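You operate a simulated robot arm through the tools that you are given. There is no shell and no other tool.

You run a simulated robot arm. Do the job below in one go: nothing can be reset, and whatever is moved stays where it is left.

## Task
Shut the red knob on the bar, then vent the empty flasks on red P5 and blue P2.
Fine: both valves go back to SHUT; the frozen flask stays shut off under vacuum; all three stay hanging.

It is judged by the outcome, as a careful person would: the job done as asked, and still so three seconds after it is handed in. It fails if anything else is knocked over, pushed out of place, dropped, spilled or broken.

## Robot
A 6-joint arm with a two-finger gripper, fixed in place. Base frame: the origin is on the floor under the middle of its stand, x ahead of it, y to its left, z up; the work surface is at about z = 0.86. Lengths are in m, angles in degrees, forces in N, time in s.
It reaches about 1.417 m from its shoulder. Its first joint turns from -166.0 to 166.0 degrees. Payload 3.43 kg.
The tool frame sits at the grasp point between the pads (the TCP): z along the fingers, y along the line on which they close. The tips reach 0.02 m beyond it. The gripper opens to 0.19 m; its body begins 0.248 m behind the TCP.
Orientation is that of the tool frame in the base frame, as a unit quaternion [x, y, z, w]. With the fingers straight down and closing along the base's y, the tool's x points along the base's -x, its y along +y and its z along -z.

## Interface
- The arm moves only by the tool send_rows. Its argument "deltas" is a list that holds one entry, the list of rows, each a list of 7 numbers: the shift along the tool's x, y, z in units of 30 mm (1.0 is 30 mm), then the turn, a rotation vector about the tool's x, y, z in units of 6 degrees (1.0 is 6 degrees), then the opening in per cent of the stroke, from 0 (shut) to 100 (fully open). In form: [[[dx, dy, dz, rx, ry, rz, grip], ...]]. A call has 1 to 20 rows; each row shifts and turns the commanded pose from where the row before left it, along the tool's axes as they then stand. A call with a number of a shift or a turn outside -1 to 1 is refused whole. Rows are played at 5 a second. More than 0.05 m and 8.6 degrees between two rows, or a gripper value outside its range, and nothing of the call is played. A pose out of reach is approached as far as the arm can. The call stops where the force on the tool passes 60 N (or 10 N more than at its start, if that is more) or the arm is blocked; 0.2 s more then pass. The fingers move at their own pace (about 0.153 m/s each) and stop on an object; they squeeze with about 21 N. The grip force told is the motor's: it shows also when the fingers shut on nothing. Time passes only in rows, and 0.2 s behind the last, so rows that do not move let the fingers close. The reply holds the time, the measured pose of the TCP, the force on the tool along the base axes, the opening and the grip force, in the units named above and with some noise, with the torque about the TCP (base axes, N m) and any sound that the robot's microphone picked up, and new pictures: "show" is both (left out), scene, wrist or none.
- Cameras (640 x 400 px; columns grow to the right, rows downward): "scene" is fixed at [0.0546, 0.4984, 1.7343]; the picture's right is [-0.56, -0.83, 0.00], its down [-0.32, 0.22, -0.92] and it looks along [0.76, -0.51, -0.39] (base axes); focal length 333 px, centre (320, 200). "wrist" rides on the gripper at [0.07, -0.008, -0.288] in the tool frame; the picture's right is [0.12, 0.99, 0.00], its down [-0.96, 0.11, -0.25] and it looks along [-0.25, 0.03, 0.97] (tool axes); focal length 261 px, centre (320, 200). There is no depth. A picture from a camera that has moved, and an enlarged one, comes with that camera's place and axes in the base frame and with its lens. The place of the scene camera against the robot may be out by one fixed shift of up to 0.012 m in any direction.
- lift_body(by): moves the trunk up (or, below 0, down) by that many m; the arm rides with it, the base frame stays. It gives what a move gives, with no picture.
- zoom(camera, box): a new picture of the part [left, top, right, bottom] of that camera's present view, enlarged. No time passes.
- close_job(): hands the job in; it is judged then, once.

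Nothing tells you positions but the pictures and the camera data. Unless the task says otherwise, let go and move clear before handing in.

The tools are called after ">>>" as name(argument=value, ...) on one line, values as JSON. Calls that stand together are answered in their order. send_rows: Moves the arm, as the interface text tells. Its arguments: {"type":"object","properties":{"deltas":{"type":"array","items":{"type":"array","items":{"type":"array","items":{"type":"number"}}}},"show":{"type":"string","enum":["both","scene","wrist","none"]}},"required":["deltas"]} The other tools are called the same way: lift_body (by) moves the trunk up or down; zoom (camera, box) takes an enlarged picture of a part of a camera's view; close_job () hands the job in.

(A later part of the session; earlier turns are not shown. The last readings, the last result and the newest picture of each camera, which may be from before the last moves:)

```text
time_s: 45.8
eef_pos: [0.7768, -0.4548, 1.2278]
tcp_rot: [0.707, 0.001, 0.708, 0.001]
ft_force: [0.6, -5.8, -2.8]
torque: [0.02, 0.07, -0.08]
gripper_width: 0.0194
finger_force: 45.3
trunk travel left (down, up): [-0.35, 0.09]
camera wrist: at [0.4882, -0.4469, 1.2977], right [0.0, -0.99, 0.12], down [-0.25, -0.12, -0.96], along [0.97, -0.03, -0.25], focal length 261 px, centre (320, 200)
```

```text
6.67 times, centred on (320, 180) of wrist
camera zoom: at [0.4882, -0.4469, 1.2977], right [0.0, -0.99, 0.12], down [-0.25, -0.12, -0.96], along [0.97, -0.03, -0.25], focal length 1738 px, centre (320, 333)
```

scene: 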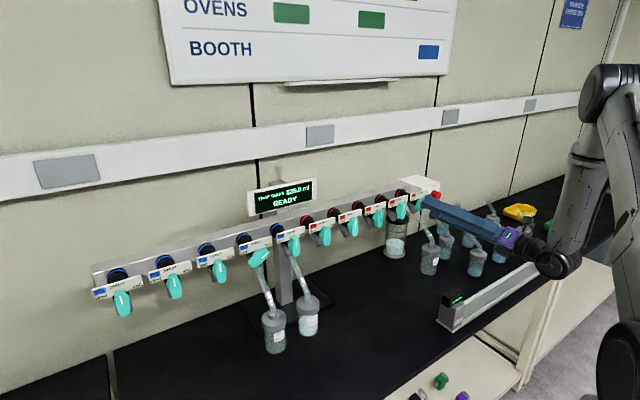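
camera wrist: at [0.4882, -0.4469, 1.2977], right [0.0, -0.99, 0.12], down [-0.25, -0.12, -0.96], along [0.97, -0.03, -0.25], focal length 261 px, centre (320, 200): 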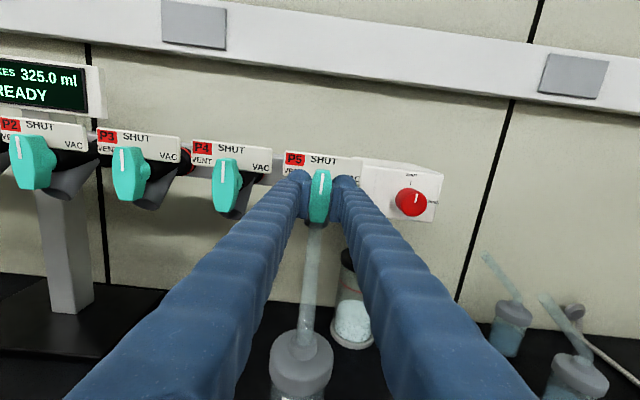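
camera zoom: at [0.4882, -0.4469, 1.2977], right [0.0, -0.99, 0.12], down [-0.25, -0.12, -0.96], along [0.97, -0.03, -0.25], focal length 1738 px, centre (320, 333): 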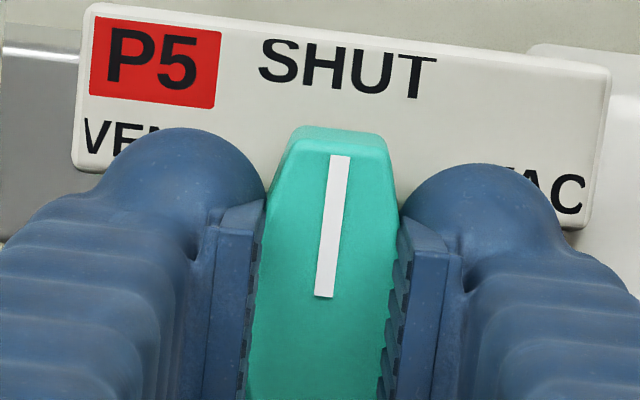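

P5 is at SHUT with small forces. I'll continue toward VENT.

>>> send_rows(deltas=[[[0, 0, 0, 0, 0, -1, 5], [0, 0, 0, 0, 0, -1, 5], [0, 0, 0, 0, 0, -1, 5], [0, 0, 0, 0, 0, -1, 5], [0, 0, 0, 0, 0, -1, 5], [0, 0, 0, 0, 0, 0, 5]]], show="both")

>>> zoom(camera="wrist", box=[272, 150, 368, 210])

>>> zoom(camera="scene", box=[380, 170, 460, 230])

```text
time_s: 47.2
eef_pos: [0.7772, -0.4553, 1.2277]
tcp_rot: [0.682, 0.183, 0.684, 0.183]
ft_force: [2.4, -13.6, 7.9]
torque: [0.06, 0.04, -0.17]
gripper_width: 0.0191
finger_force: 45.5
trunk travel left (down, up): [-0.35, 0.09]
camera wrist: at [0.4881, -0.4135, 1.2837], right [0.0, -0.8, 0.6], down [-0.25, -0.58, -0.77], along [0.97, -0.15, -0.2], focal length 261 px, centre (320, 200)
```

scene: 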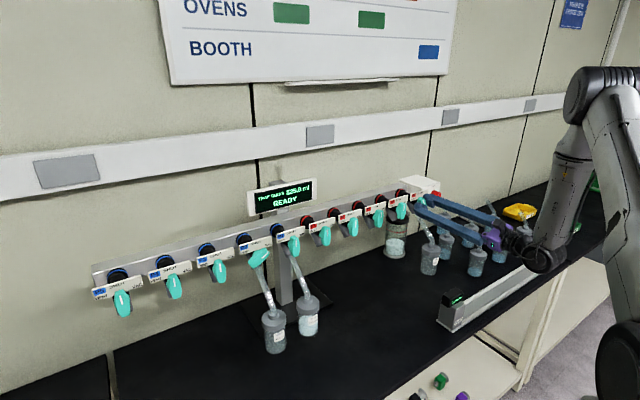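
wrist: 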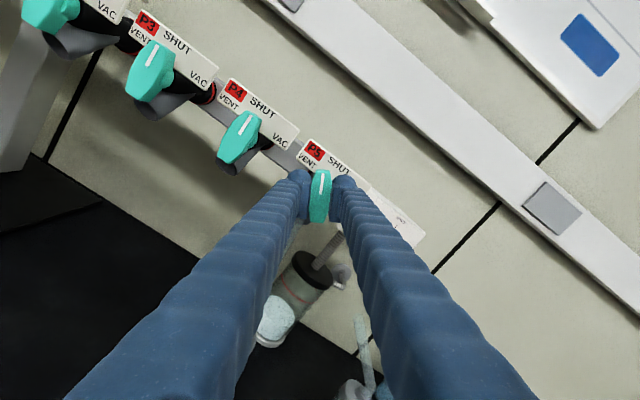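

```text
6.67 times, centred on (320, 180) of wrist
camera zoom: at [0.4881, -0.4135, 1.2837], right [0.0, -0.8, 0.6], down [-0.25, -0.58, -0.77], along [0.97, -0.15, -0.2], focal length 1738 px, centre (320, 333)
```

zoom: 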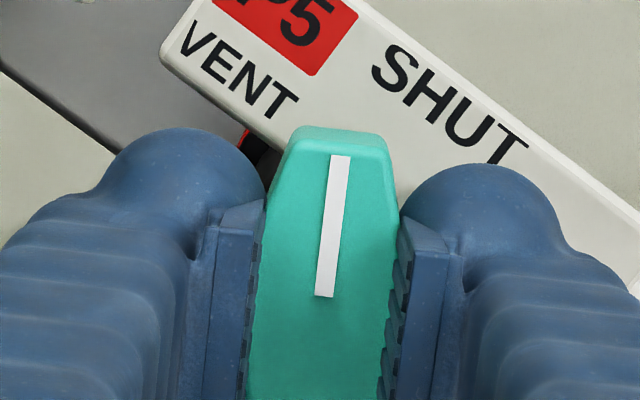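

```text
6.67 times, centred on (420, 200) of scene
camera zoom: at [0.0546, 0.4984, 1.7343], right [-0.56, -0.83, 0.0], down [-0.32, 0.22, -0.92], along [0.76, -0.51, -0.39], focal length 2220 px, centre (-347, 200)
```

zoom: 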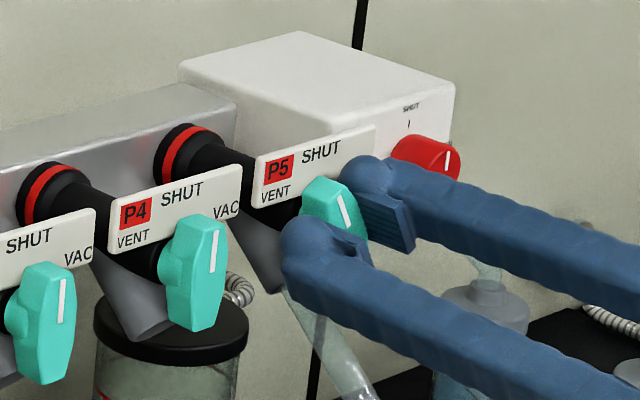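

The lever is at about −30°, with a modest sideways load, so I'll shift about 1 mm to relieve it and continue to VENT.

>>> send_rows(deltas=[[[0, 0.04, 0, 0, 0, -1, 5], [0, 0, 0, 0, 0, -1, 5], [0, 0, 0, 0, 0, -1, 5], [0, 0, 0, 0, 0, 0, 5]]], show="none")

>>> send_rows(deltas=[[[0, 0, 0, 0, 0, -1, 5], [0, 0, 0, 0, 0, -1, 5], [0, 0, 0, 0, 0, 0, 5]]], show="both")

>>> zoom(camera="wrist", box=[272, 150, 368, 210])

>>> zoom(camera="scene", box=[380, 170, 460, 230])

```text
time_s: 48.2
eef_pos: [0.7764, -0.4569, 1.2285]
tcp_rot: [0.646, 0.287, 0.646, 0.288]
ft_force: [-0.4, -14.8, 6.1]
torque: [0.01, 0.03, -0.2]
gripper_width: 0.0187
finger_force: 45.3
trunk travel left (down, up): [-0.35, 0.09]
```

```text
time_s: 49.0
eef_pos: [0.7765, -0.4572, 1.2301]
tcp_rot: [0.612, 0.353, 0.613, 0.354]
ft_force: [-0.3, -15.7, 7.3]
torque: [0.05, -0.06, -0.12]
gripper_width: 0.0187
finger_force: 44.9
trunk travel left (down, up): [-0.35, 0.09]
camera wrist: at [0.4882, -0.392, 1.2559], right [0.0, -0.39, 0.92], down [-0.25, -0.89, -0.38], along [0.97, -0.23, -0.1], focal length 261 px, centre (320, 200)
```

scene: 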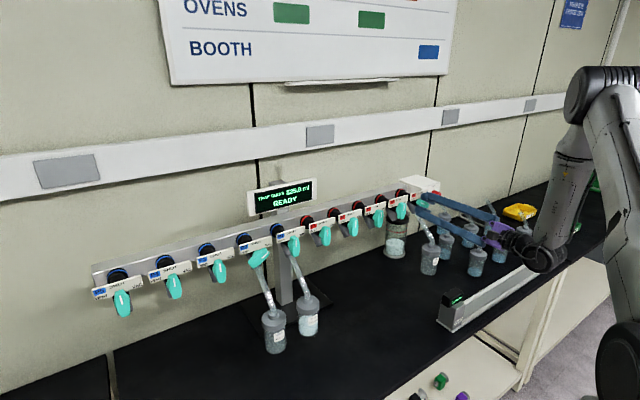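
wrist: 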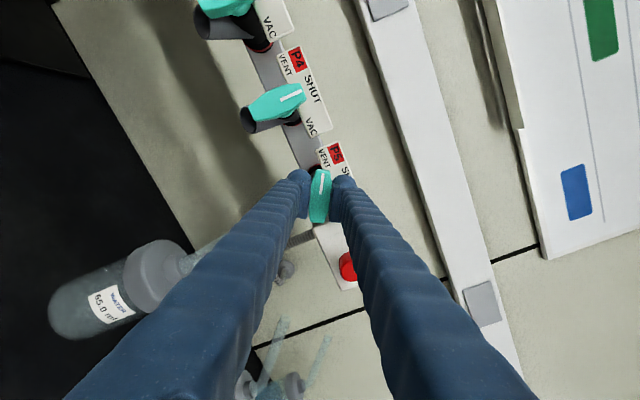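

```text
6.67 times, centred on (320, 180) of wrist
camera zoom: at [0.4882, -0.392, 1.2559], right [0.0, -0.39, 0.92], down [-0.25, -0.89, -0.38], along [0.97, -0.23, -0.1], focal length 1738 px, centre (320, 333)
```

zoom: 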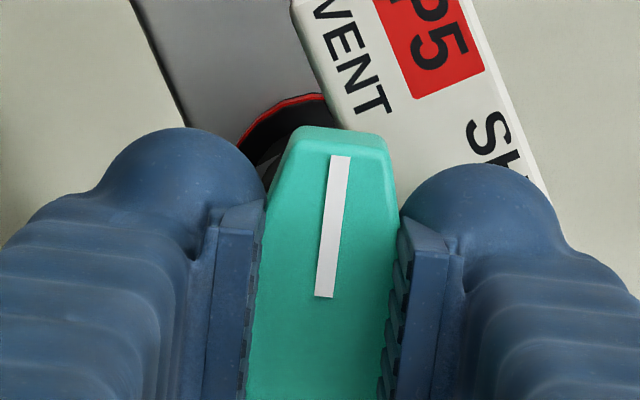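

```text
6.67 times, centred on (420, 200) of scene
camera zoom: at [0.0546, 0.4984, 1.7343], right [-0.56, -0.83, 0.0], down [-0.32, 0.22, -0.92], along [0.76, -0.51, -0.39], focal length 2220 px, centre (-347, 200)
```

zoom: 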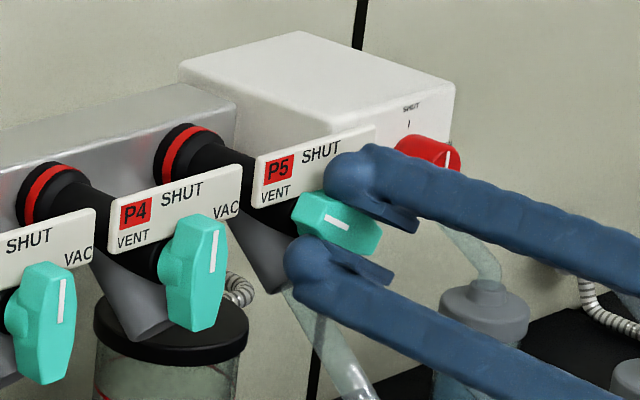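

P5's lever now points at VENT (−60°). I'll hold a moment to listen, relieving the side load slightly.

>>> send_rows(deltas=[[[-0.03, 0.04, 0, 0, 0, 0, 5], [0, 0, 0, 0, 0, 0, 5], [0, 0, 0, 0, 0, 0, 5], [0, 0, 0, 0, 0, 0, 5], [0, 0, 0, 0, 0, 0, 5]]], show="none")

>>> zoom(camera="scene", box=[385, 190, 425, 220])

```text
time_s: 50.2
eef_pos: [0.777, -0.4574, 1.2292]
tcp_rot: [0.612, 0.355, 0.613, 0.353]
ft_force: [-3.0, -6.4, 1.3]
torque: [0.02, -0.06, 0.04]
gripper_width: 0.0191
finger_force: 45.2
trunk travel left (down, up): [-0.35, 0.09]
```

```text
13.33 times, centred on (405, 205) of scene
camera zoom: at [0.0546, 0.4984, 1.7343], right [-0.56, -0.83, 0.0], down [-0.32, 0.22, -0.92], along [0.76, -0.51, -0.39], focal length 4439 px, centre (-813, 133)
```

zoom: 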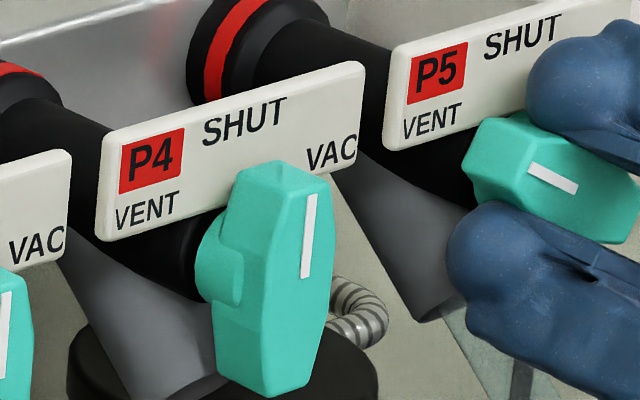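

No stop torque or hiss yet. I'll ease it a few degrees further to make sure it's fully at the VENT end stop.

>>> send_rows(deltas=[[[0, 0, 0, 0, 0, -0.5, 5], [0, 0, 0, 0, 0, 0, 5], [0, 0, 0, 0, 0, 0, 5]]], show="none")

>>> send_rows(deltas=[[[0, 0, 0, 0, 0, -0.5, 5], [0, 0, 0, 0, 0, 0, 5], [0, 0, 0, 0, 0, 0, 5]]], show="wrist")

>>> zoom(camera="wrist", box=[272, 150, 368, 210])

```text
time_s: 51.0
eef_pos: [0.7754, -0.4574, 1.2289]
tcp_rot: [0.602, 0.37, 0.603, 0.369]
ft_force: [-3.2, -4.5, 0.3]
torque: [1.3, -0.04, -0.01]
gripper_width: 0.0195
finger_force: 45.0
trunk travel left (down, up): [-0.35, 0.09]
```

```text
time_s: 51.8
eef_pos: [0.776, -0.4565, 1.2287]
tcp_rot: [0.593, 0.386, 0.593, 0.385]
ft_force: [-3.8, 2.2, -0.2]
torque: [1.4, -0.1, 0.16]
gripper_width: 0.0209
finger_force: 44.8
trunk travel left (down, up): [-0.35, 0.09]
camera wrist: at [0.4881, -0.3896, 1.2495], right [0.0, -0.29, 0.96], down [-0.25, -0.93, -0.28], along [0.97, -0.24, -0.07], focal length 261 px, centre (320, 200)
```

wrist: 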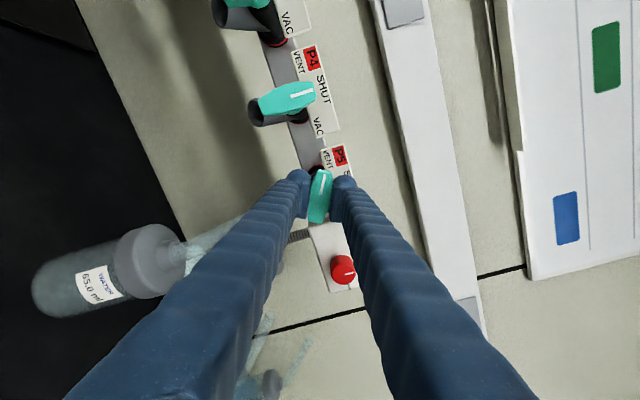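

```text
6.67 times, centred on (320, 180) of wrist
camera zoom: at [0.4881, -0.3896, 1.2495], right [0.0, -0.29, 0.96], down [-0.25, -0.93, -0.28], along [0.97, -0.24, -0.07], focal length 1738 px, centre (320, 333)
```

zoom: 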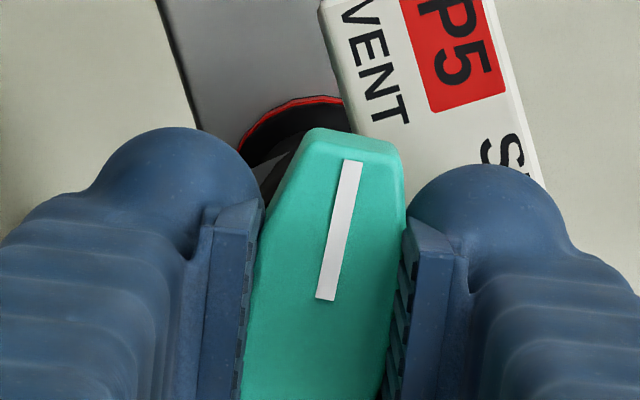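

The VENT end stop is reached (1.4 N·m). I'll ease off the stop and hold at VENT for several seconds so the flask fills with air.

>>> send_rows(deltas=[[[0, 0, 0, 0, 0, 0.5, 5], [0, 0, 0, 0, 0, 0.3, 5], [0, 0, 0, 0, 0, 0, 5], [0, 0, 0, 0, 0, 0, 5], [0, 0, 0, 0, 0, 0, 5], [0, 0, 0, 0, 0, 0, 5], [0, 0, 0, 0, 0, 0, 5], [0, 0, 0, 0, 0, 0, 5], [0, 0, 0, 0, 0, 0, 5], [0, 0, 0, 0, 0, 0, 5], [0, 0, 0, 0, 0, 0, 5], [0, 0, 0, 0, 0, 0, 5], [0, 0, 0, 0, 0, 0, 5], [0, 0, 0, 0, 0, 0, 5], [0, 0, 0, 0, 0, 0, 5], [0, 0, 0, 0, 0, 0, 5], [0, 0, 0, 0, 0, 0, 5], [0, 0, 0, 0, 0, 0, 5]]], show="both")

>>> zoom(camera="scene", box=[240, 170, 340, 232])

>>> zoom(camera="scene", box=[380, 180, 480, 280])

```text
time_s: 55.6
eef_pos: [0.7758, -0.4569, 1.2289]
tcp_rot: [0.609, 0.361, 0.609, 0.359]
ft_force: [2.3, -0.4, -1.9]
torque: [0.61, 0.03, -0.01]
gripper_width: 0.0193
finger_force: 45.3
trunk travel left (down, up): [-0.35, 0.09]
camera wrist: at [0.4882, -0.3917, 1.255], right [0.0, -0.37, 0.93], down [-0.25, -0.9, -0.36], along [0.97, -0.23, -0.09], focal length 261 px, centre (320, 200)
```

scene: 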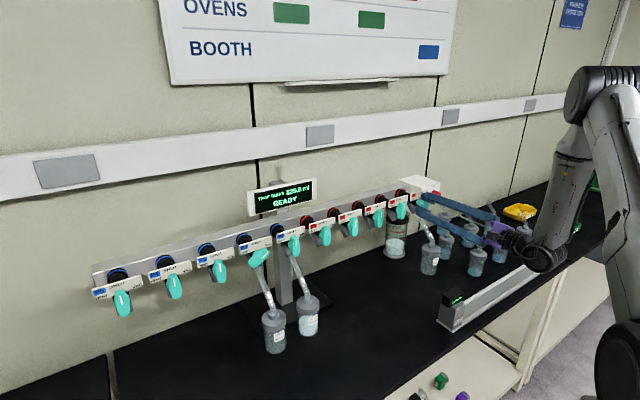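
wrist: 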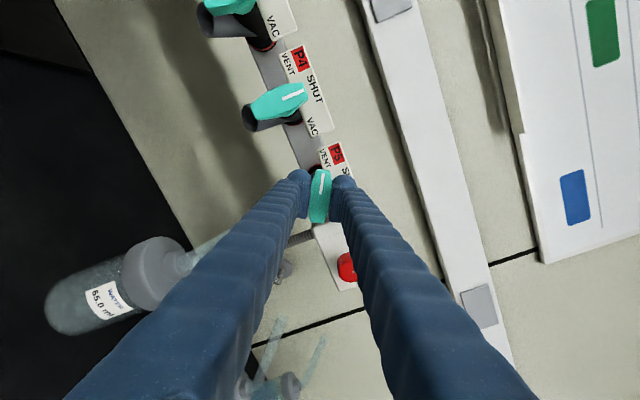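

```text
6.40 times, centred on (290, 201) of scene
camera zoom: at [0.0546, 0.4984, 1.7343], right [-0.56, -0.83, 0.0], down [-0.32, 0.22, -0.92], along [0.76, -0.51, -0.39], focal length 2131 px, centre (512, 194)
```

zoom: 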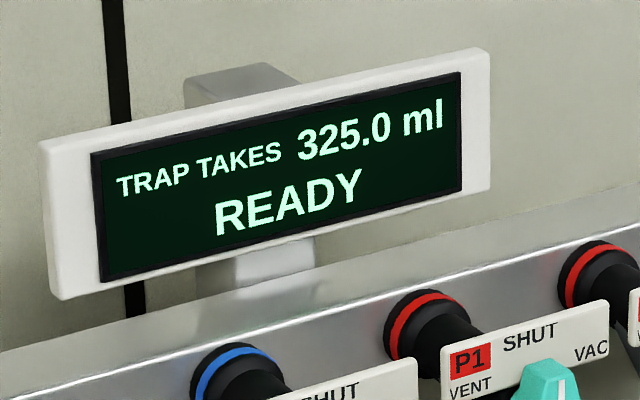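

```text
4.00 times, centred on (430, 230) of scene
camera zoom: at [0.0546, 0.4984, 1.7343], right [-0.56, -0.83, 0.0], down [-0.32, 0.22, -0.92], along [0.76, -0.51, -0.39], focal length 1332 px, centre (-120, 80)
```

zoom: 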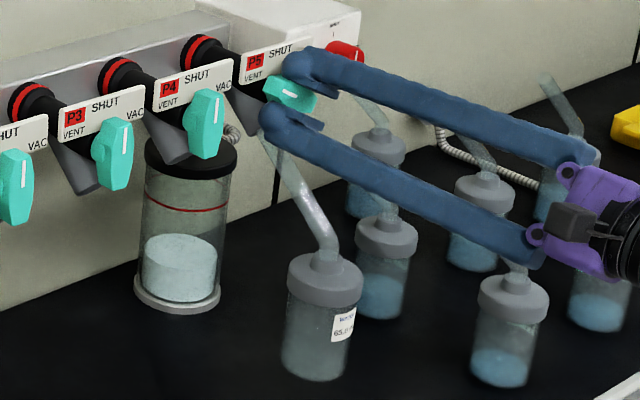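

The flask hangs steady and everything is in place. I'll turn P5 back clockwise to SHUT.

>>> send_rows(deltas=[[[0, 0, 0, 0, 0, 1, 5], [0, 0, 0, 0, 0, 1, 5], [0, 0, 0, 0, 0, 1, 5], [0, 0, 0, 0, 0, 1, 5], [0, 0, 0, 0, 0, 1, 5], [0, 0, 0, 0, 0, 0, 5]]], show="none")

>>> send_rows(deltas=[[[0, 0, 0, 0, 0, 1, 5], [0, 0, 0, 0, 0, 1, 5], [0, 0, 0, 0, 0, 1, 5], [0, 0, 0, 0, 0, 1, 5], [0, 0, 0, 0, 0, 1, 5], [0, 0, 0, 0, 0, 0.2, 5], [0, 0, 0, 0, 0, 0, 5]]], show="wrist")

>>> zoom(camera="wrist", box=[272, 150, 368, 210])

>>> zoom(camera="scene", box=[380, 170, 460, 230])

```text
time_s: 57.0
eef_pos: [0.7754, -0.4563, 1.2283]
tcp_rot: [0.681, 0.19, 0.681, 0.189]
ft_force: [-6.0, 3.5, -11.6]
torque: [-0.01, 0.17, -0.05]
gripper_width: 0.0189
finger_force: 45.0
trunk travel left (down, up): [-0.35, 0.09]
```

```text
time_s: 58.6
eef_pos: [0.7762, -0.4558, 1.2285]
tcp_rot: [0.708, 0.0, 0.706, -0.001]
ft_force: [-23.0, 18.9, -30.3]
torque: [-0.06, -0.08, 0.22]
gripper_width: 0.0189
finger_force: 44.6
trunk travel left (down, up): [-0.35, 0.09]
camera wrist: at [0.4885, -0.4476, 1.2988], right [0.0, -0.99, 0.12], down [-0.25, -0.12, -0.96], along [0.97, -0.03, -0.25], focal length 261 px, centre (320, 200)
```

wrist: 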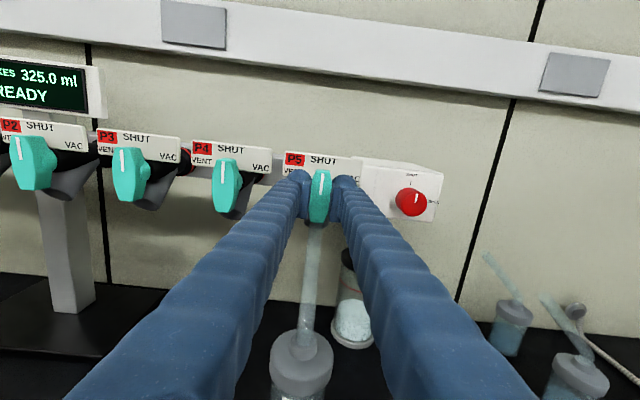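

```text
6.67 times, centred on (320, 180) of wrist
camera zoom: at [0.4885, -0.4476, 1.2988], right [0.0, -0.99, 0.12], down [-0.25, -0.12, -0.96], along [0.97, -0.03, -0.25], focal length 1738 px, centre (320, 333)
```

zoom: 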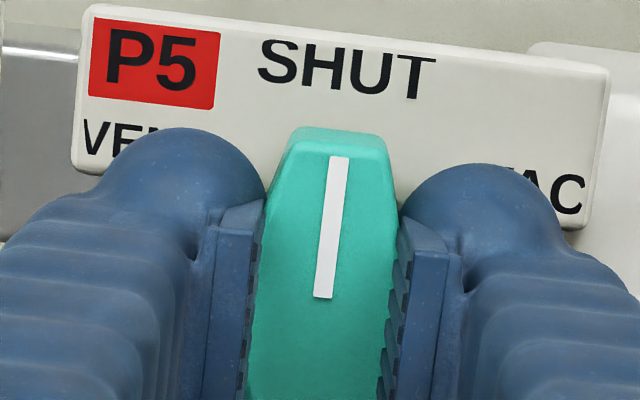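

```text
6.67 times, centred on (420, 200) of scene
camera zoom: at [0.0546, 0.4984, 1.7343], right [-0.56, -0.83, 0.0], down [-0.32, 0.22, -0.92], along [0.76, -0.51, -0.39], focal length 2220 px, centre (-347, 200)
```

zoom: 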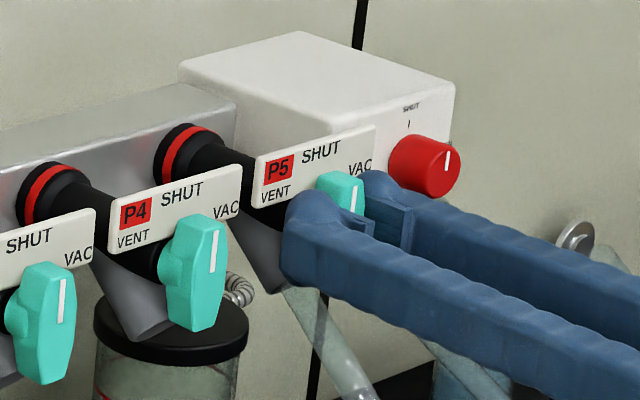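

P5 is back at SHUT. I'll relieve the side load before letting go so the release doesn't disturb the lever.

>>> send_rows(deltas=[[[-0.1, -0.07, -0.05, 0, 0, 0, 5], [0, 0, 0, 0, 0, 0, 5]]], show="none")

```text
time_s: 59.2
eef_pos: [0.7772, -0.4546, 1.228]
tcp_rot: [0.706, 0.001, 0.708, 0.001]
ft_force: [-1.3, 8.5, -12.7]
torque: [-0.01, 0.3, 0.04]
gripper_width: 0.019
finger_force: 44.9
trunk travel left (down, up): [-0.35, 0.09]
```

>>> send_rows(deltas=[[[-0.06, -0.04, 0, 0, 0, 0, 5], [0, 0, 0, 0, 0, 0, 5], [0, 0, 0, 0, 0, 0, 10], [0, 0, 0, 0, 0, 0, 20], [0, 0, 0, 0, 0, 0, 27], [0, 0, 0, 0, 0, 0, 27], [0, 0, -0.5, 0, 0, 0, 27], [0, 0, -0.5, 0, 0, 0, 27], [0, 0, -1, 0, 0, 0, 27], [0, 0, -1, 0, 0, 0, 27], [0, 0, 0, 0, 0, 0, 27]]], show="both")

>>> zoom(camera="wrist", box=[250, 130, 410, 230])

>>> zoom(camera="scene", box=[380, 170, 460, 230])

```text
time_s: 61.6
eef_pos: [0.6839, -0.4547, 1.2232]
tcp_rot: [0.707, 0.001, 0.707, -0.001]
ft_force: [0.1, -0.4, 0.3]
torque: [0.02, -0.01, 0.02]
gripper_width: 0.0513
finger_force: 0.1
trunk travel left (down, up): [-0.35, 0.09]
camera wrist: at [0.396, -0.4468, 1.2941], right [0.0, -0.99, 0.12], down [-0.25, -0.12, -0.96], along [0.97, -0.03, -0.25], focal length 261 px, centre (320, 200)
```

scene: 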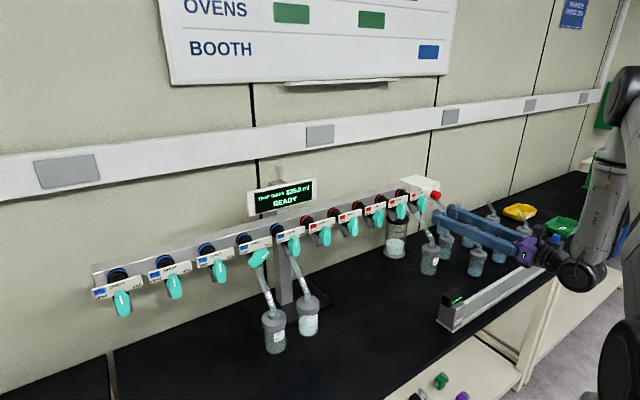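
wrist: 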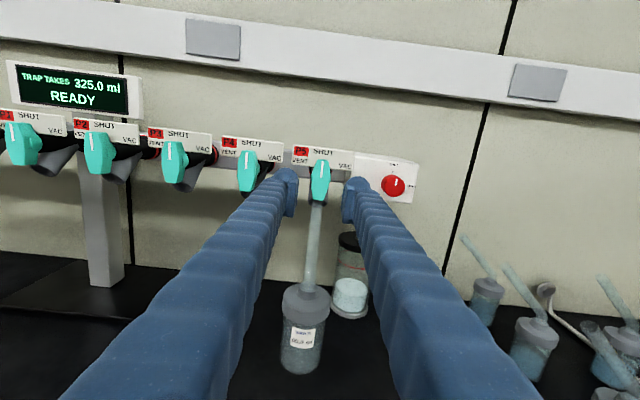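

```text
4.00 times, centred on (330, 180) of wrist
camera zoom: at [0.396, -0.4468, 1.2941], right [0.0, -0.99, 0.12], down [-0.25, -0.12, -0.96], along [0.97, -0.03, -0.25], focal length 1043 px, centre (280, 280)
```

zoom: 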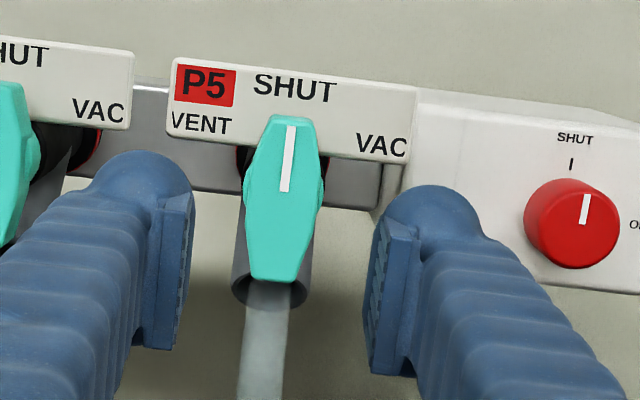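

```text
6.67 times, centred on (420, 200) of scene
camera zoom: at [0.0546, 0.4984, 1.7343], right [-0.56, -0.83, 0.0], down [-0.32, 0.22, -0.92], along [0.76, -0.51, -0.39], focal length 2220 px, centre (-347, 200)
```

zoom: 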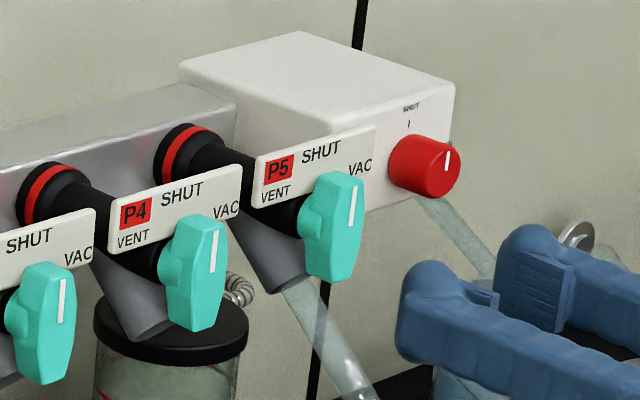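

P5 is at SHUT, matching its neighbours, and the red knob is still SHUT. I'll compare the P5 flask's look with before and check the blue P1/P2 area.

>>> zoom(camera="scene", box=[410, 240, 450, 280])

>>> zoom(camera="scene", box=[220, 210, 348, 290])

>>> zoom(camera="scene", box=[440, 285, 480, 310])

```text
10.00 times, centred on (430, 260) of scene
camera zoom: at [0.0546, 0.4984, 1.7343], right [-0.56, -0.83, 0.0], down [-0.32, 0.22, -0.92], along [0.76, -0.51, -0.39], focal length 3330 px, centre (-780, -400)
```

zoom: 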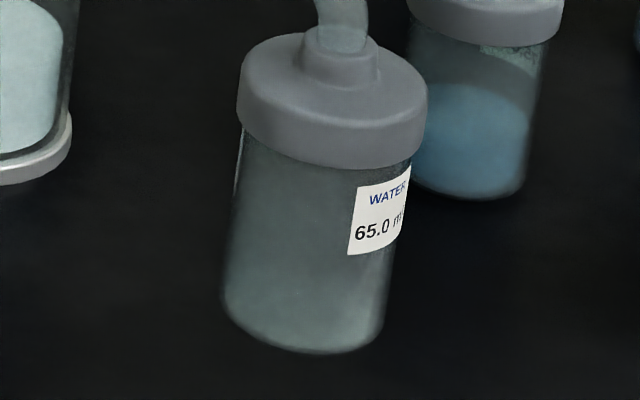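

```text
5.00 times, centred on (284, 250) of scene
camera zoom: at [0.0546, 0.4984, 1.7343], right [-0.56, -0.83, 0.0], down [-0.32, 0.22, -0.92], along [0.76, -0.51, -0.39], focal length 1665 px, centre (500, -50)
```

zoom: 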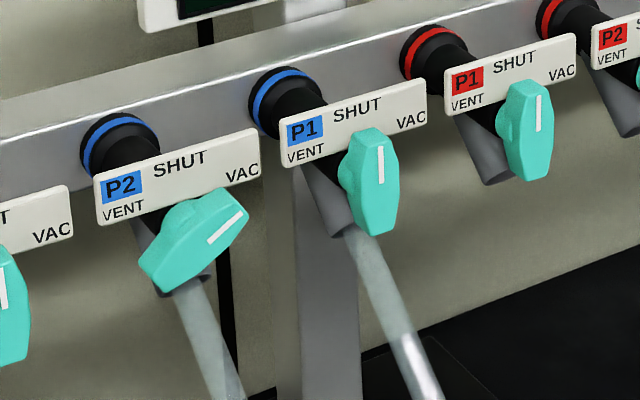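

```text
16.00 times, centred on (460, 298) of scene
camera zoom: at [0.0546, 0.4984, 1.7343], right [-0.56, -0.83, 0.0], down [-0.32, 0.22, -0.92], along [0.76, -0.51, -0.39], focal length 5327 px, centre (-1920, -1360)
```

zoom: 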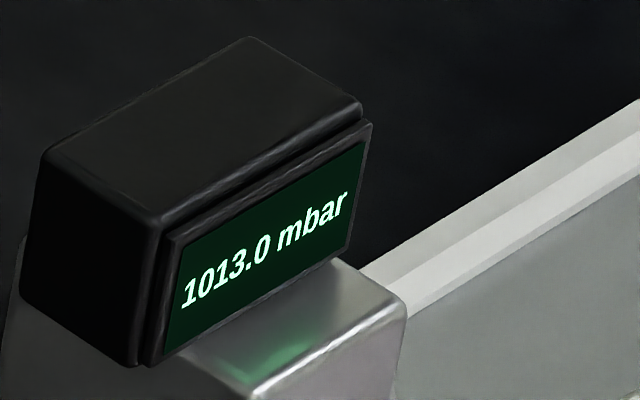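

Everything there is unchanged. I'll traverse to blue P2 (y≈+0.20), staying about 6 cm in front of the levers and slightly higher.

>>> send_rows(deltas=[[[0.5, 0, 0, 0, 0, 0, 27], [0.4, -1, 0, 0, 0, 0, 27], [0, -1, 0, 0, 0, 0, 27], [0, -1, 0, 0, 0, 0, 27], [0, -1, 0, 0, 0, 0, 27], [0, -1, 0, 0, 0, 0, 27], [0, -1, 0, 0, 0, 0, 27], [0, -1, 0, 0, 0, 0, 27], [0, -1, 0, 0, 0, 0, 27], [0, -1, 0, 0, 0, 0, 27], [0, -1, 0, 0, 0, 0, 27], [0, 0, 0, 0, 0, 0, 27]]], show="both")

```text
time_s: 64.2
eef_pos: [0.7444, -0.2103, 1.2198]
tcp_rot: [0.706, 0.002, 0.708, -0.001]
ft_force: [-0.4, 0.3, 0.0]
torque: [0.01, 0.04, -0.04]
gripper_width: 0.0513
finger_force: 0.1
out of reach, approached as far as the arm can: row 7, 8, 9, 10, 11
trunk travel left (down, up): [-0.35, 0.09]
camera wrist: at [0.4559, -0.2015, 1.2892], right [0.0, -0.99, 0.12], down [-0.24, -0.12, -0.96], along [0.97, -0.03, -0.24], focal length 261 px, centre (320, 200)
```

scene: 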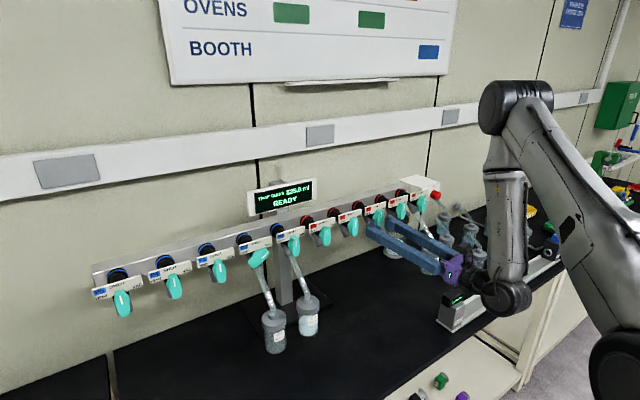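
wrist: 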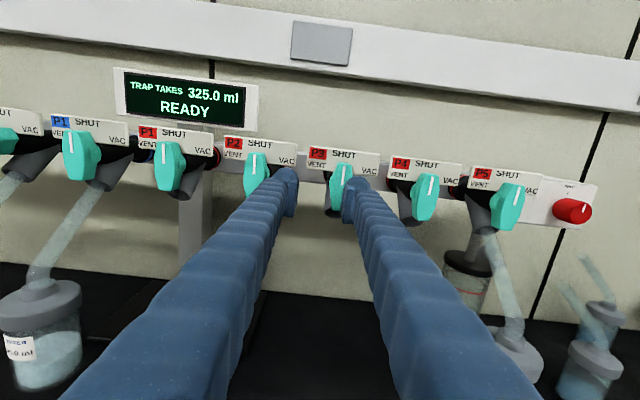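

The arm can't fold in that close here: it was pushed forward to x=0.744, still without contact. I'll move straight up and away first, then lower the trunk so the arm has room.

>>> send_rows(deltas=[[[0.7, 0, 0, 0, 0, 0, 27], [0.7, 0, 0, 0, 0, 0, 27], [0, 0, 0, 0, 0, 0, 27]]], show="both")

```text
time_s: 65.0
eef_pos: [0.7548, -0.2178, 1.2569]
tcp_rot: [0.706, 0.002, 0.708, -0.001]
ft_force: [-0.5, -0.9, 0.2]
torque: [0.0, -0.01, 0.01]
gripper_width: 0.0514
finger_force: 0.1
out of reach, approached as far as the arm can: row 1, 2
trunk travel left (down, up): [-0.35, 0.09]
camera wrist: at [0.4679, -0.2097, 1.3265], right [0.0, -0.99, 0.12], down [-0.25, -0.12, -0.96], along [0.97, -0.03, -0.24], focal length 261 px, centre (320, 200)
```

scene: 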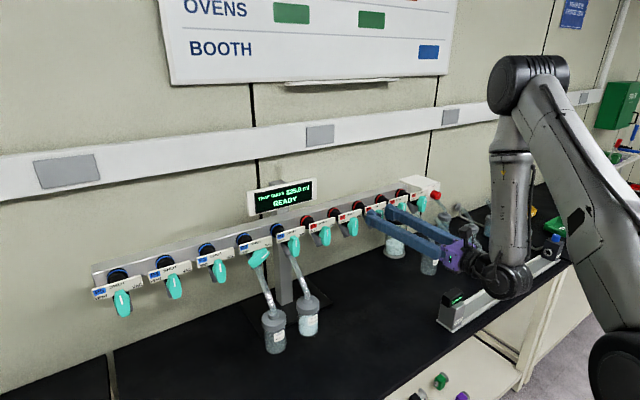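
wrist: 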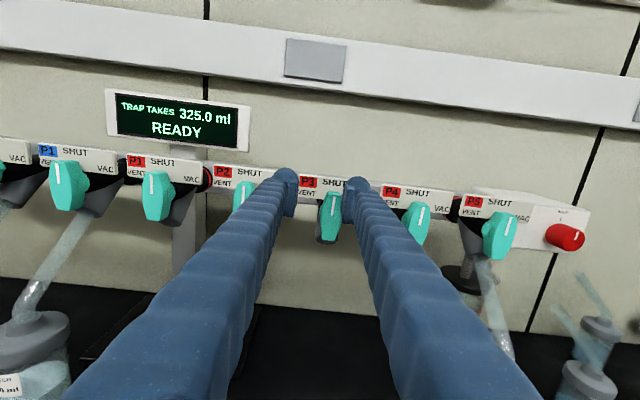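

Raising pushed it further forward, so the shoulder pivot is higher than this. I'll go back toward −y, where the arm has room to retract away from the levers.

>>> send_rows(deltas=[[[0, 1, 0, 0, 0, 0, 27], [0, 1, 0, 0, 0, 0, 27]]], show="none")

>>> send_rows(deltas=[[[0, 1, 0, 0, 0, 0, 27], [0, 1, 0, 0, 0, 0, 27]]], show="both")

```text
time_s: 65.6
eef_pos: [0.7552, -0.279, 1.2545]
tcp_rot: [0.707, 0.0, 0.707, 0.0]
ft_force: [0.6, -0.8, -0.4]
torque: [-0.01, -0.02, 0.05]
gripper_width: 0.0514
finger_force: 0.1
trunk travel left (down, up): [-0.35, 0.09]
```

```text
time_s: 66.2
eef_pos: [0.7556, -0.3383, 1.2572]
tcp_rot: [0.707, -0.001, 0.708, 0.001]
ft_force: [-0.1, 0.1, 0.2]
torque: [0.0, -0.03, 0.12]
gripper_width: 0.0512
finger_force: 0.0
trunk travel left (down, up): [-0.35, 0.09]
camera wrist: at [0.467, -0.3296, 1.3264], right [0.0, -0.99, 0.12], down [-0.25, -0.12, -0.96], along [0.97, -0.03, -0.24], focal length 261 px, centre (320, 200)
```

scene: 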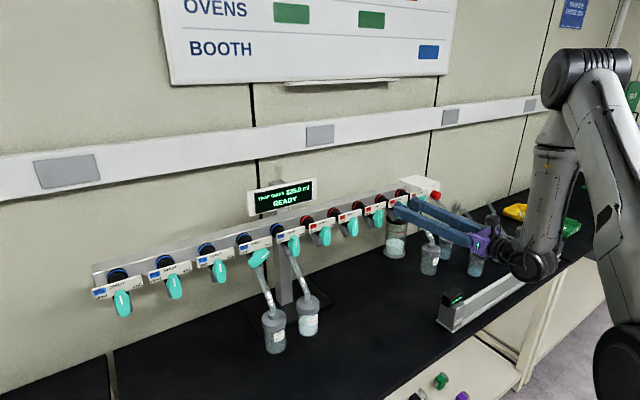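
wrist: 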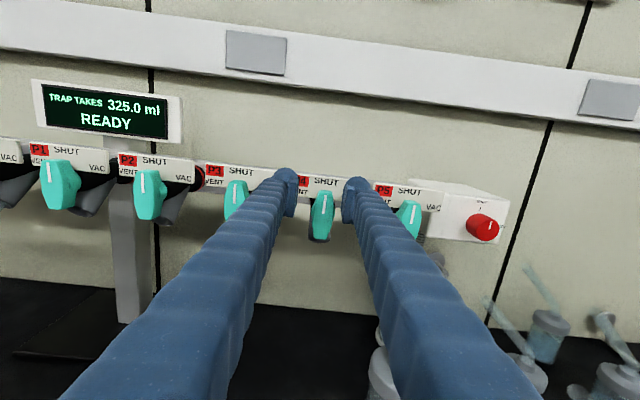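

>>> zoom(camera="scene", box=[290, 170, 450, 270])

>>> zoom(camera="wrist", box=[190, 130, 430, 280])

```text
4.00 times, centred on (370, 220) of scene
camera zoom: at [0.0546, 0.4984, 1.7343], right [-0.56, -0.83, 0.0], down [-0.32, 0.22, -0.92], along [0.76, -0.51, -0.39], focal length 1332 px, centre (120, 120)
```

zoom: 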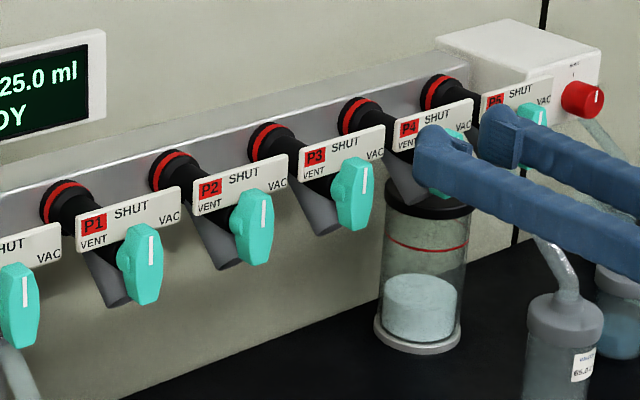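

```text
2.67 times, centred on (310, 205) of wrist
camera zoom: at [0.467, -0.3296, 1.3264], right [0.0, -0.99, 0.12], down [-0.25, -0.12, -0.96], along [0.97, -0.03, -0.24], focal length 695 px, centre (347, 187)
```

zoom: 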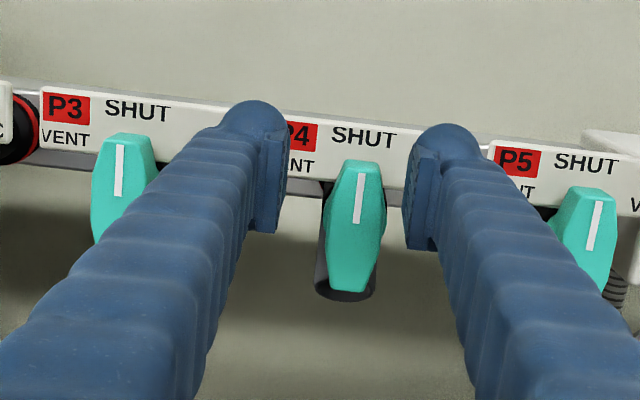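

The levers I passed are undisturbed. The arm's inner reach limit is the issue, so I'll retract, raise the hand, and lower the trunk, which gives room to cross over to blue P2 at height.

>>> send_rows(deltas=[[[0, 0, -1, 0, 0, 0, 27], [0, 0.5, -1, 0, 0, 0, 27], [0, 1, -0.7, 0, 0, 0, 27], [0, 1, 0, 0, 0, 0, 27], [0, 1, 0, 0, 0, 0, 27], [1, 0, 0, 0, 0, 0, 27], [1, 0, 0, 0, 0, 0, 27], [1, 0, 0, 0, 0, 0, 27], [0, 0, 0, 0, 0, 0, 27]]], show="scene")

```text
time_s: 68.2
eef_pos: [0.6765, -0.4407, 1.3477]
tcp_rot: [0.707, 0.001, 0.707, 0.0]
ft_force: [0.4, 0.7, 0.5]
torque: [0.0, 0.01, -0.07]
gripper_width: 0.0513
finger_force: 0.1
trunk travel left (down, up): [-0.35, 0.09]
```

scene: 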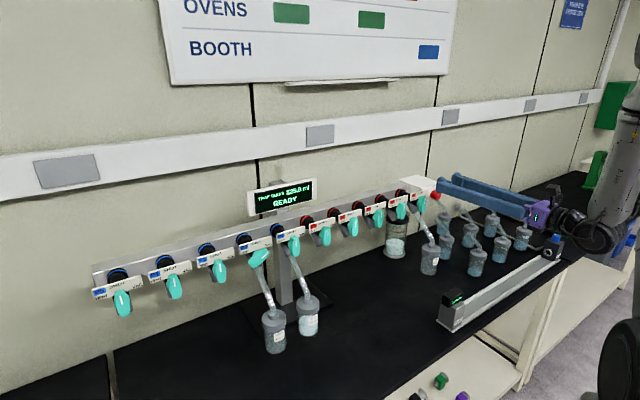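

Clear of the bar. Raising the hand further before lowering the trunk.

>>> send_rows(deltas=[[[1, 0, 0, 0, 0, 0, 27], [1, 0, 0, 0, 0, 0, 27], [1, 0, 0, 0, 0, 0, 27], [1, 0, 0, 0, 0, 0, 27], [1, 0, 0, 0, 0, 0, 27], [1, 0, 0, 0, 0, 0, 27], [1, 0, 0, 0, 0, 0, 27], [1, 0, 0, 0, 0, 0, 27], [1, 0, 0, 0, 0, 0, 27], [1, 0, 0, 0, 0, 0, 27], [1, 0, 0, 0, 0, 0, 27], [0, 0, 0, 0, 0, 0, 27]]], show="both")

```text
time_s: 70.8
eef_pos: [0.6736, -0.4415, 1.6773]
tcp_rot: [0.706, 0.001, 0.708, 0.0]
ft_force: [-0.1, -0.4, 0.3]
torque: [0.02, -0.05, 0.02]
gripper_width: 0.0515
finger_force: 0.0
trunk travel left (down, up): [-0.35, 0.09]
camera wrist: at [0.3855, -0.433, 1.7484], right [0.0, -0.99, 0.12], down [-0.25, -0.12, -0.96], along [0.97, -0.03, -0.24], focal length 261 px, centre (320, 200)
```

scene: 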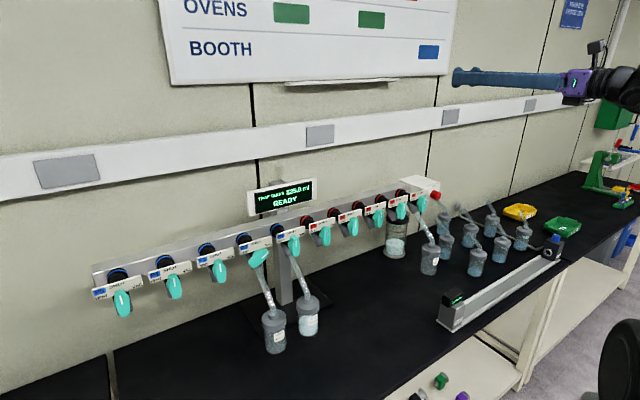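
wrist: 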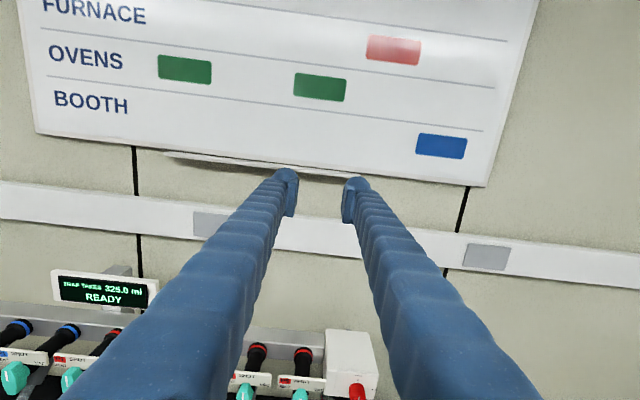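

>>> lift_body(by=-0.32)

```text
time_s: 74.0
eef_pos: [0.6737, -0.4413, 1.3595]
tcp_rot: [0.707, 0.001, 0.708, 0.0]
ft_force: [0.6, 0.7, 0.2]
torque: [0.04, -0.03, 0.01]
gripper_width: 0.0512
finger_force: 0.0
trunk travel left (down, up): [-0.03, 0.41]
```

The trunk is down. Now I'll cross at z≈1.42, well above the bar, in checked chunks.

>>> send_rows(deltas=[[[1, 0, 0.5, 0, 0, 0, 27], [1, 0, 0.4, 0, 0, 0, 27], [0, -1, 0, 0, 0, 0, 27], [0, -1, 0, 0, 0, 0, 27], [0, -1, 0, 0, 0, 0, 27], [0, -1, 0, 0, 0, 0, 27], [0, -1, 0, 0, 0, 0, 27], [0, -1, 0, 0, 0, 0, 27], [0, -1, 0, 0, 0, 0, 27], [0, -1, 0, 0, 0, 0, 27], [0, -1, 0, 0, 0, 0, 27], [0, -1, 0, 0, 0, 0, 27], [0, 0, 0, 0, 0, 0, 27]]], show="scene")

```text
time_s: 76.7
eef_pos: [0.7394, -0.1643, 1.3173]
tcp_rot: [0.751, -0.025, 0.66, -0.026]
ft_force: [0.0, 0.0, -0.4]
torque: [-0.04, -0.02, 0.04]
gripper_width: 0.0512
finger_force: 0.1
trunk travel left (down, up): [-0.03, 0.41]
stopped in row 13: the arm was blocked; the commanded pose is now the measured one
```

scene: 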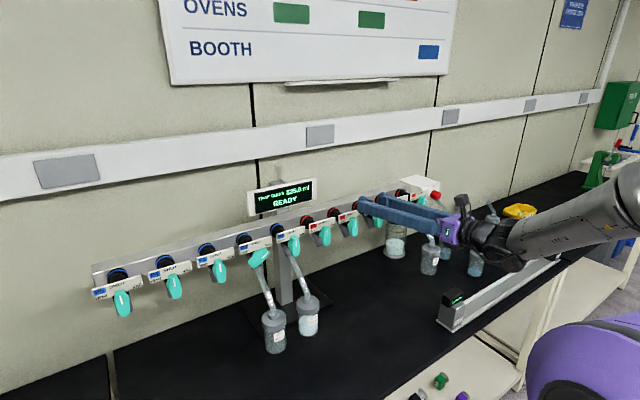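

The arm got blocked partway (no force on the tool), so I need to see what the arm links are doing before moving more.

>>> zoom(camera="scene", box=[400, 150, 640, 400])

>>> zoom(camera="wrist", box=[0, 0, 640, 400])

```text
1.60 times, centred on (520, 275) of scene
camera zoom: at [0.0546, 0.4984, 1.7343], right [-0.56, -0.83, 0.0], down [-0.32, 0.22, -0.92], along [0.76, -0.51, -0.39], focal length 533 px, centre (0, 80)
```

zoom: 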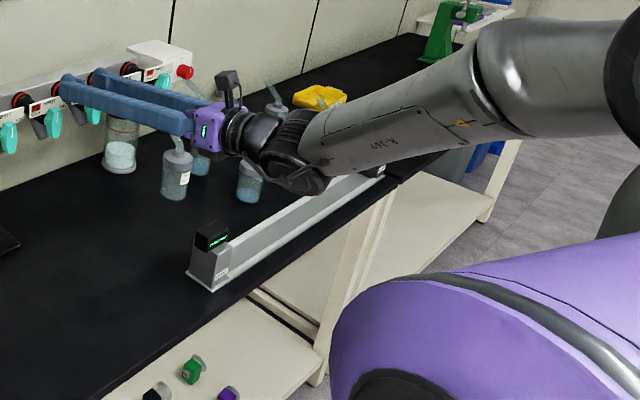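

```text
1.00 times, centred on (320, 200) of wrist (not enlarged: the box is as wide or as high as the picture)
camera zoom: at [0.4637, -0.162, 1.4245], right [0.01, -1.0, 0.05], down [-0.37, -0.05, -0.93], along [0.93, -0.01, -0.37], focal length 261 px, centre (320, 200)
```

zoom: 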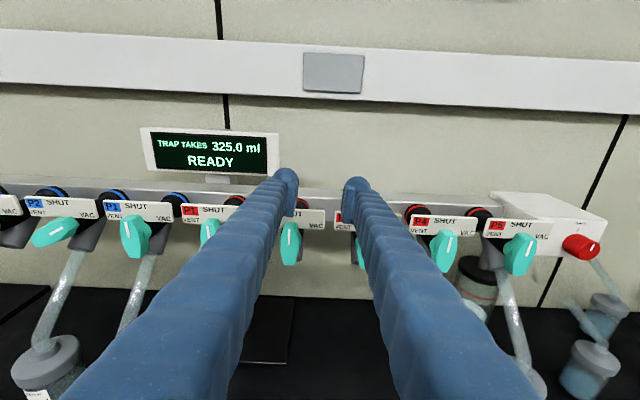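

I'll back out the way I came: up, back to −y, and level the tool again.

>>> send_rows(deltas=[[[0.7, 0.3, -0.3, 0, 0.4, 0, 27], [0.7, 0.5, -0.3, 0, 0.4, 0, 27], [0.7, 0.5, 0, 0, 0.4, 0, 27], [0, 0, 0, 0, 0, 0, 27]]], show="scene")

```text
time_s: 77.7
eef_pos: [0.7275, -0.2081, 1.3833]
tcp_rot: [0.706, -0.026, 0.707, -0.022]
ft_force: [0.9, 0.6, 0.3]
torque: [-0.01, 0.02, 0.03]
gripper_width: 0.0514
finger_force: 0.1
trunk travel left (down, up): [-0.03, 0.41]
```

scene: 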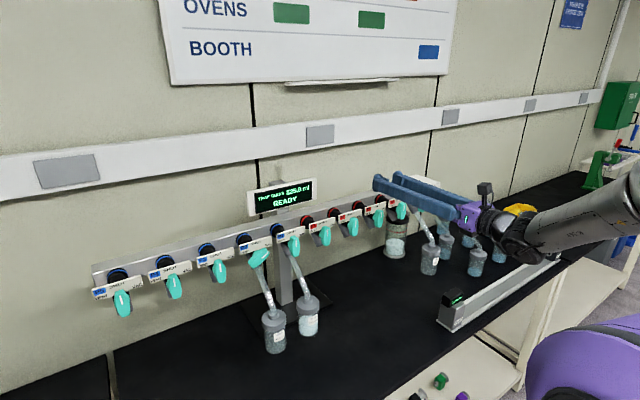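

The tool is level again and nothing was touched. A better route is to put the trunk up, cross with the tool pitched down (the wrist stays well away from the shoulder), then level out in front of blue P2. First I'll go back to a roomy spot.

>>> send_rows(deltas=[[[0.5, 1, -0.4, 0, 0, 0, 27], [0, 1, -0.4, 0, 0, 0, 27], [0, 1, -0.4, 0, 0, 0, 27], [0, 1, -0.4, 0, 0, 0, 27], [0, 1, 0, 0, 0, 0, 27], [0, 1, 0, 0, 0, 0, 27], [0, 1, 0, 0, 0, 0, 27], [0, 0.7, 0, 0, 0, 0, 27], [0, 0, 0, 0, 0, 0, 27]]], show="scene")

```text
time_s: 79.7
eef_pos: [0.6775, -0.4373, 1.3814]
tcp_rot: [0.707, -0.026, 0.706, -0.023]
ft_force: [0.7, -0.3, -0.2]
torque: [0.02, -0.02, 0.1]
gripper_width: 0.051
finger_force: 0.1
trunk travel left (down, up): [-0.03, 0.41]
```

scene: 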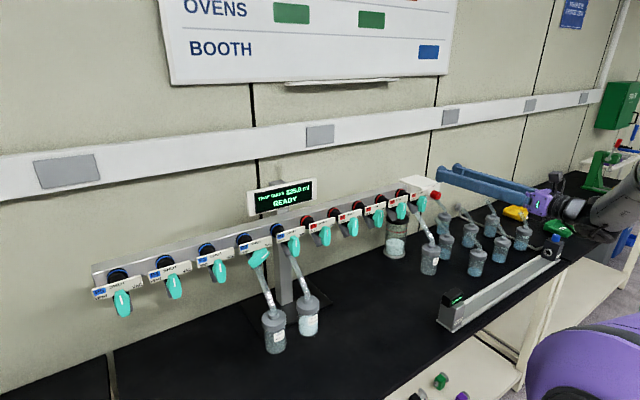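

>>> lift_body(by=0.41)

```text
refused: 0.41 is not a number from -0.4 to 0.4
```

>>> lift_body(by=0.4)

```text
time_s: 83.5
eef_pos: [0.6776, -0.4359, 1.7821]
tcp_rot: [0.707, -0.026, 0.706, -0.022]
ft_force: [-0.3, 0.1, 0.6]
torque: [-0.03, 0.0, -0.05]
gripper_width: 0.0513
finger_force: 0.0
trunk travel left (down, up): [-0.43, 0.01]
```

>>> send_rows(deltas=[[[-1, 0, 0, 0, 0, 0, 27], [-1, 0, 0, 0, 0, 0, 27], [-1, 0, 0, 0, 0, 0, 27], [-1, 0, 0, 0, 0, 0, 27], [-1, 0, 0, 0, 0, 0, 27], [-1, 0, 0, 0, 0, 0, 27], [-1, 0, 0, 0, 0, 0, 27], [0, 0, 0, 0, -1, 0, 27], [0, 0, 0, 0, -1, 0, 27], [0, 0, 0, 0, -1, 0, 27], [0, 0, 0, 0, -1, 0, 27], [0, 0, 0, 0, -1, 0, 27], [0, 0, 0, 0, -1, 0, 27], [0, 0, 0, 0, -1, 0, 27], [0, 0, 0, 0, -1, 0, 27], [0, 0, 0, 0, -1, 0, 27], [0, 0, 0, 0, 0, 0, 27]]], show="both")

```text
time_s: 87.1
eef_pos: [0.6779, -0.4229, 1.5741]
tcp_rot: [0.95, -0.013, 0.309, -0.032]
ft_force: [0.0, 0.9, 1.1]
torque: [-0.02, -0.07, -0.04]
gripper_width: 0.0516
finger_force: 0.1
trunk travel left (down, up): [-0.43, 0.01]
camera wrist: at [0.5649, -0.4321, 1.8473], right [0.09, -1.0, 0.0], down [-0.92, -0.09, -0.37], along [0.37, 0.03, -0.93], focal length 261 px, centre (320, 200)
```

scene: 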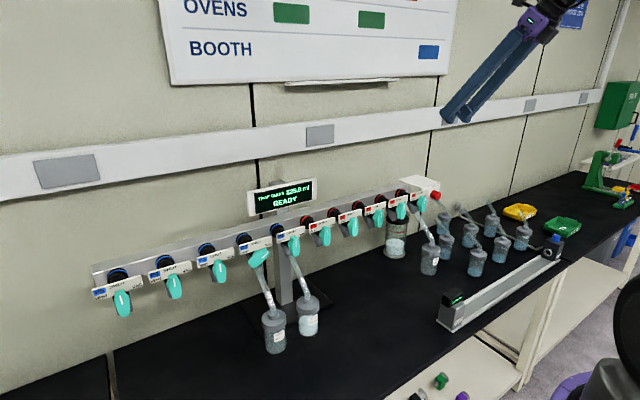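
wrist: 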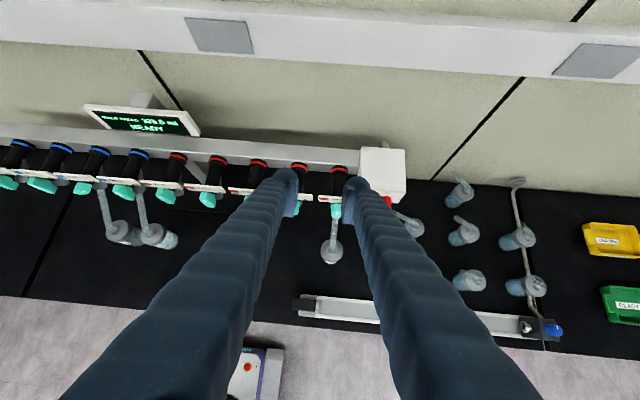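

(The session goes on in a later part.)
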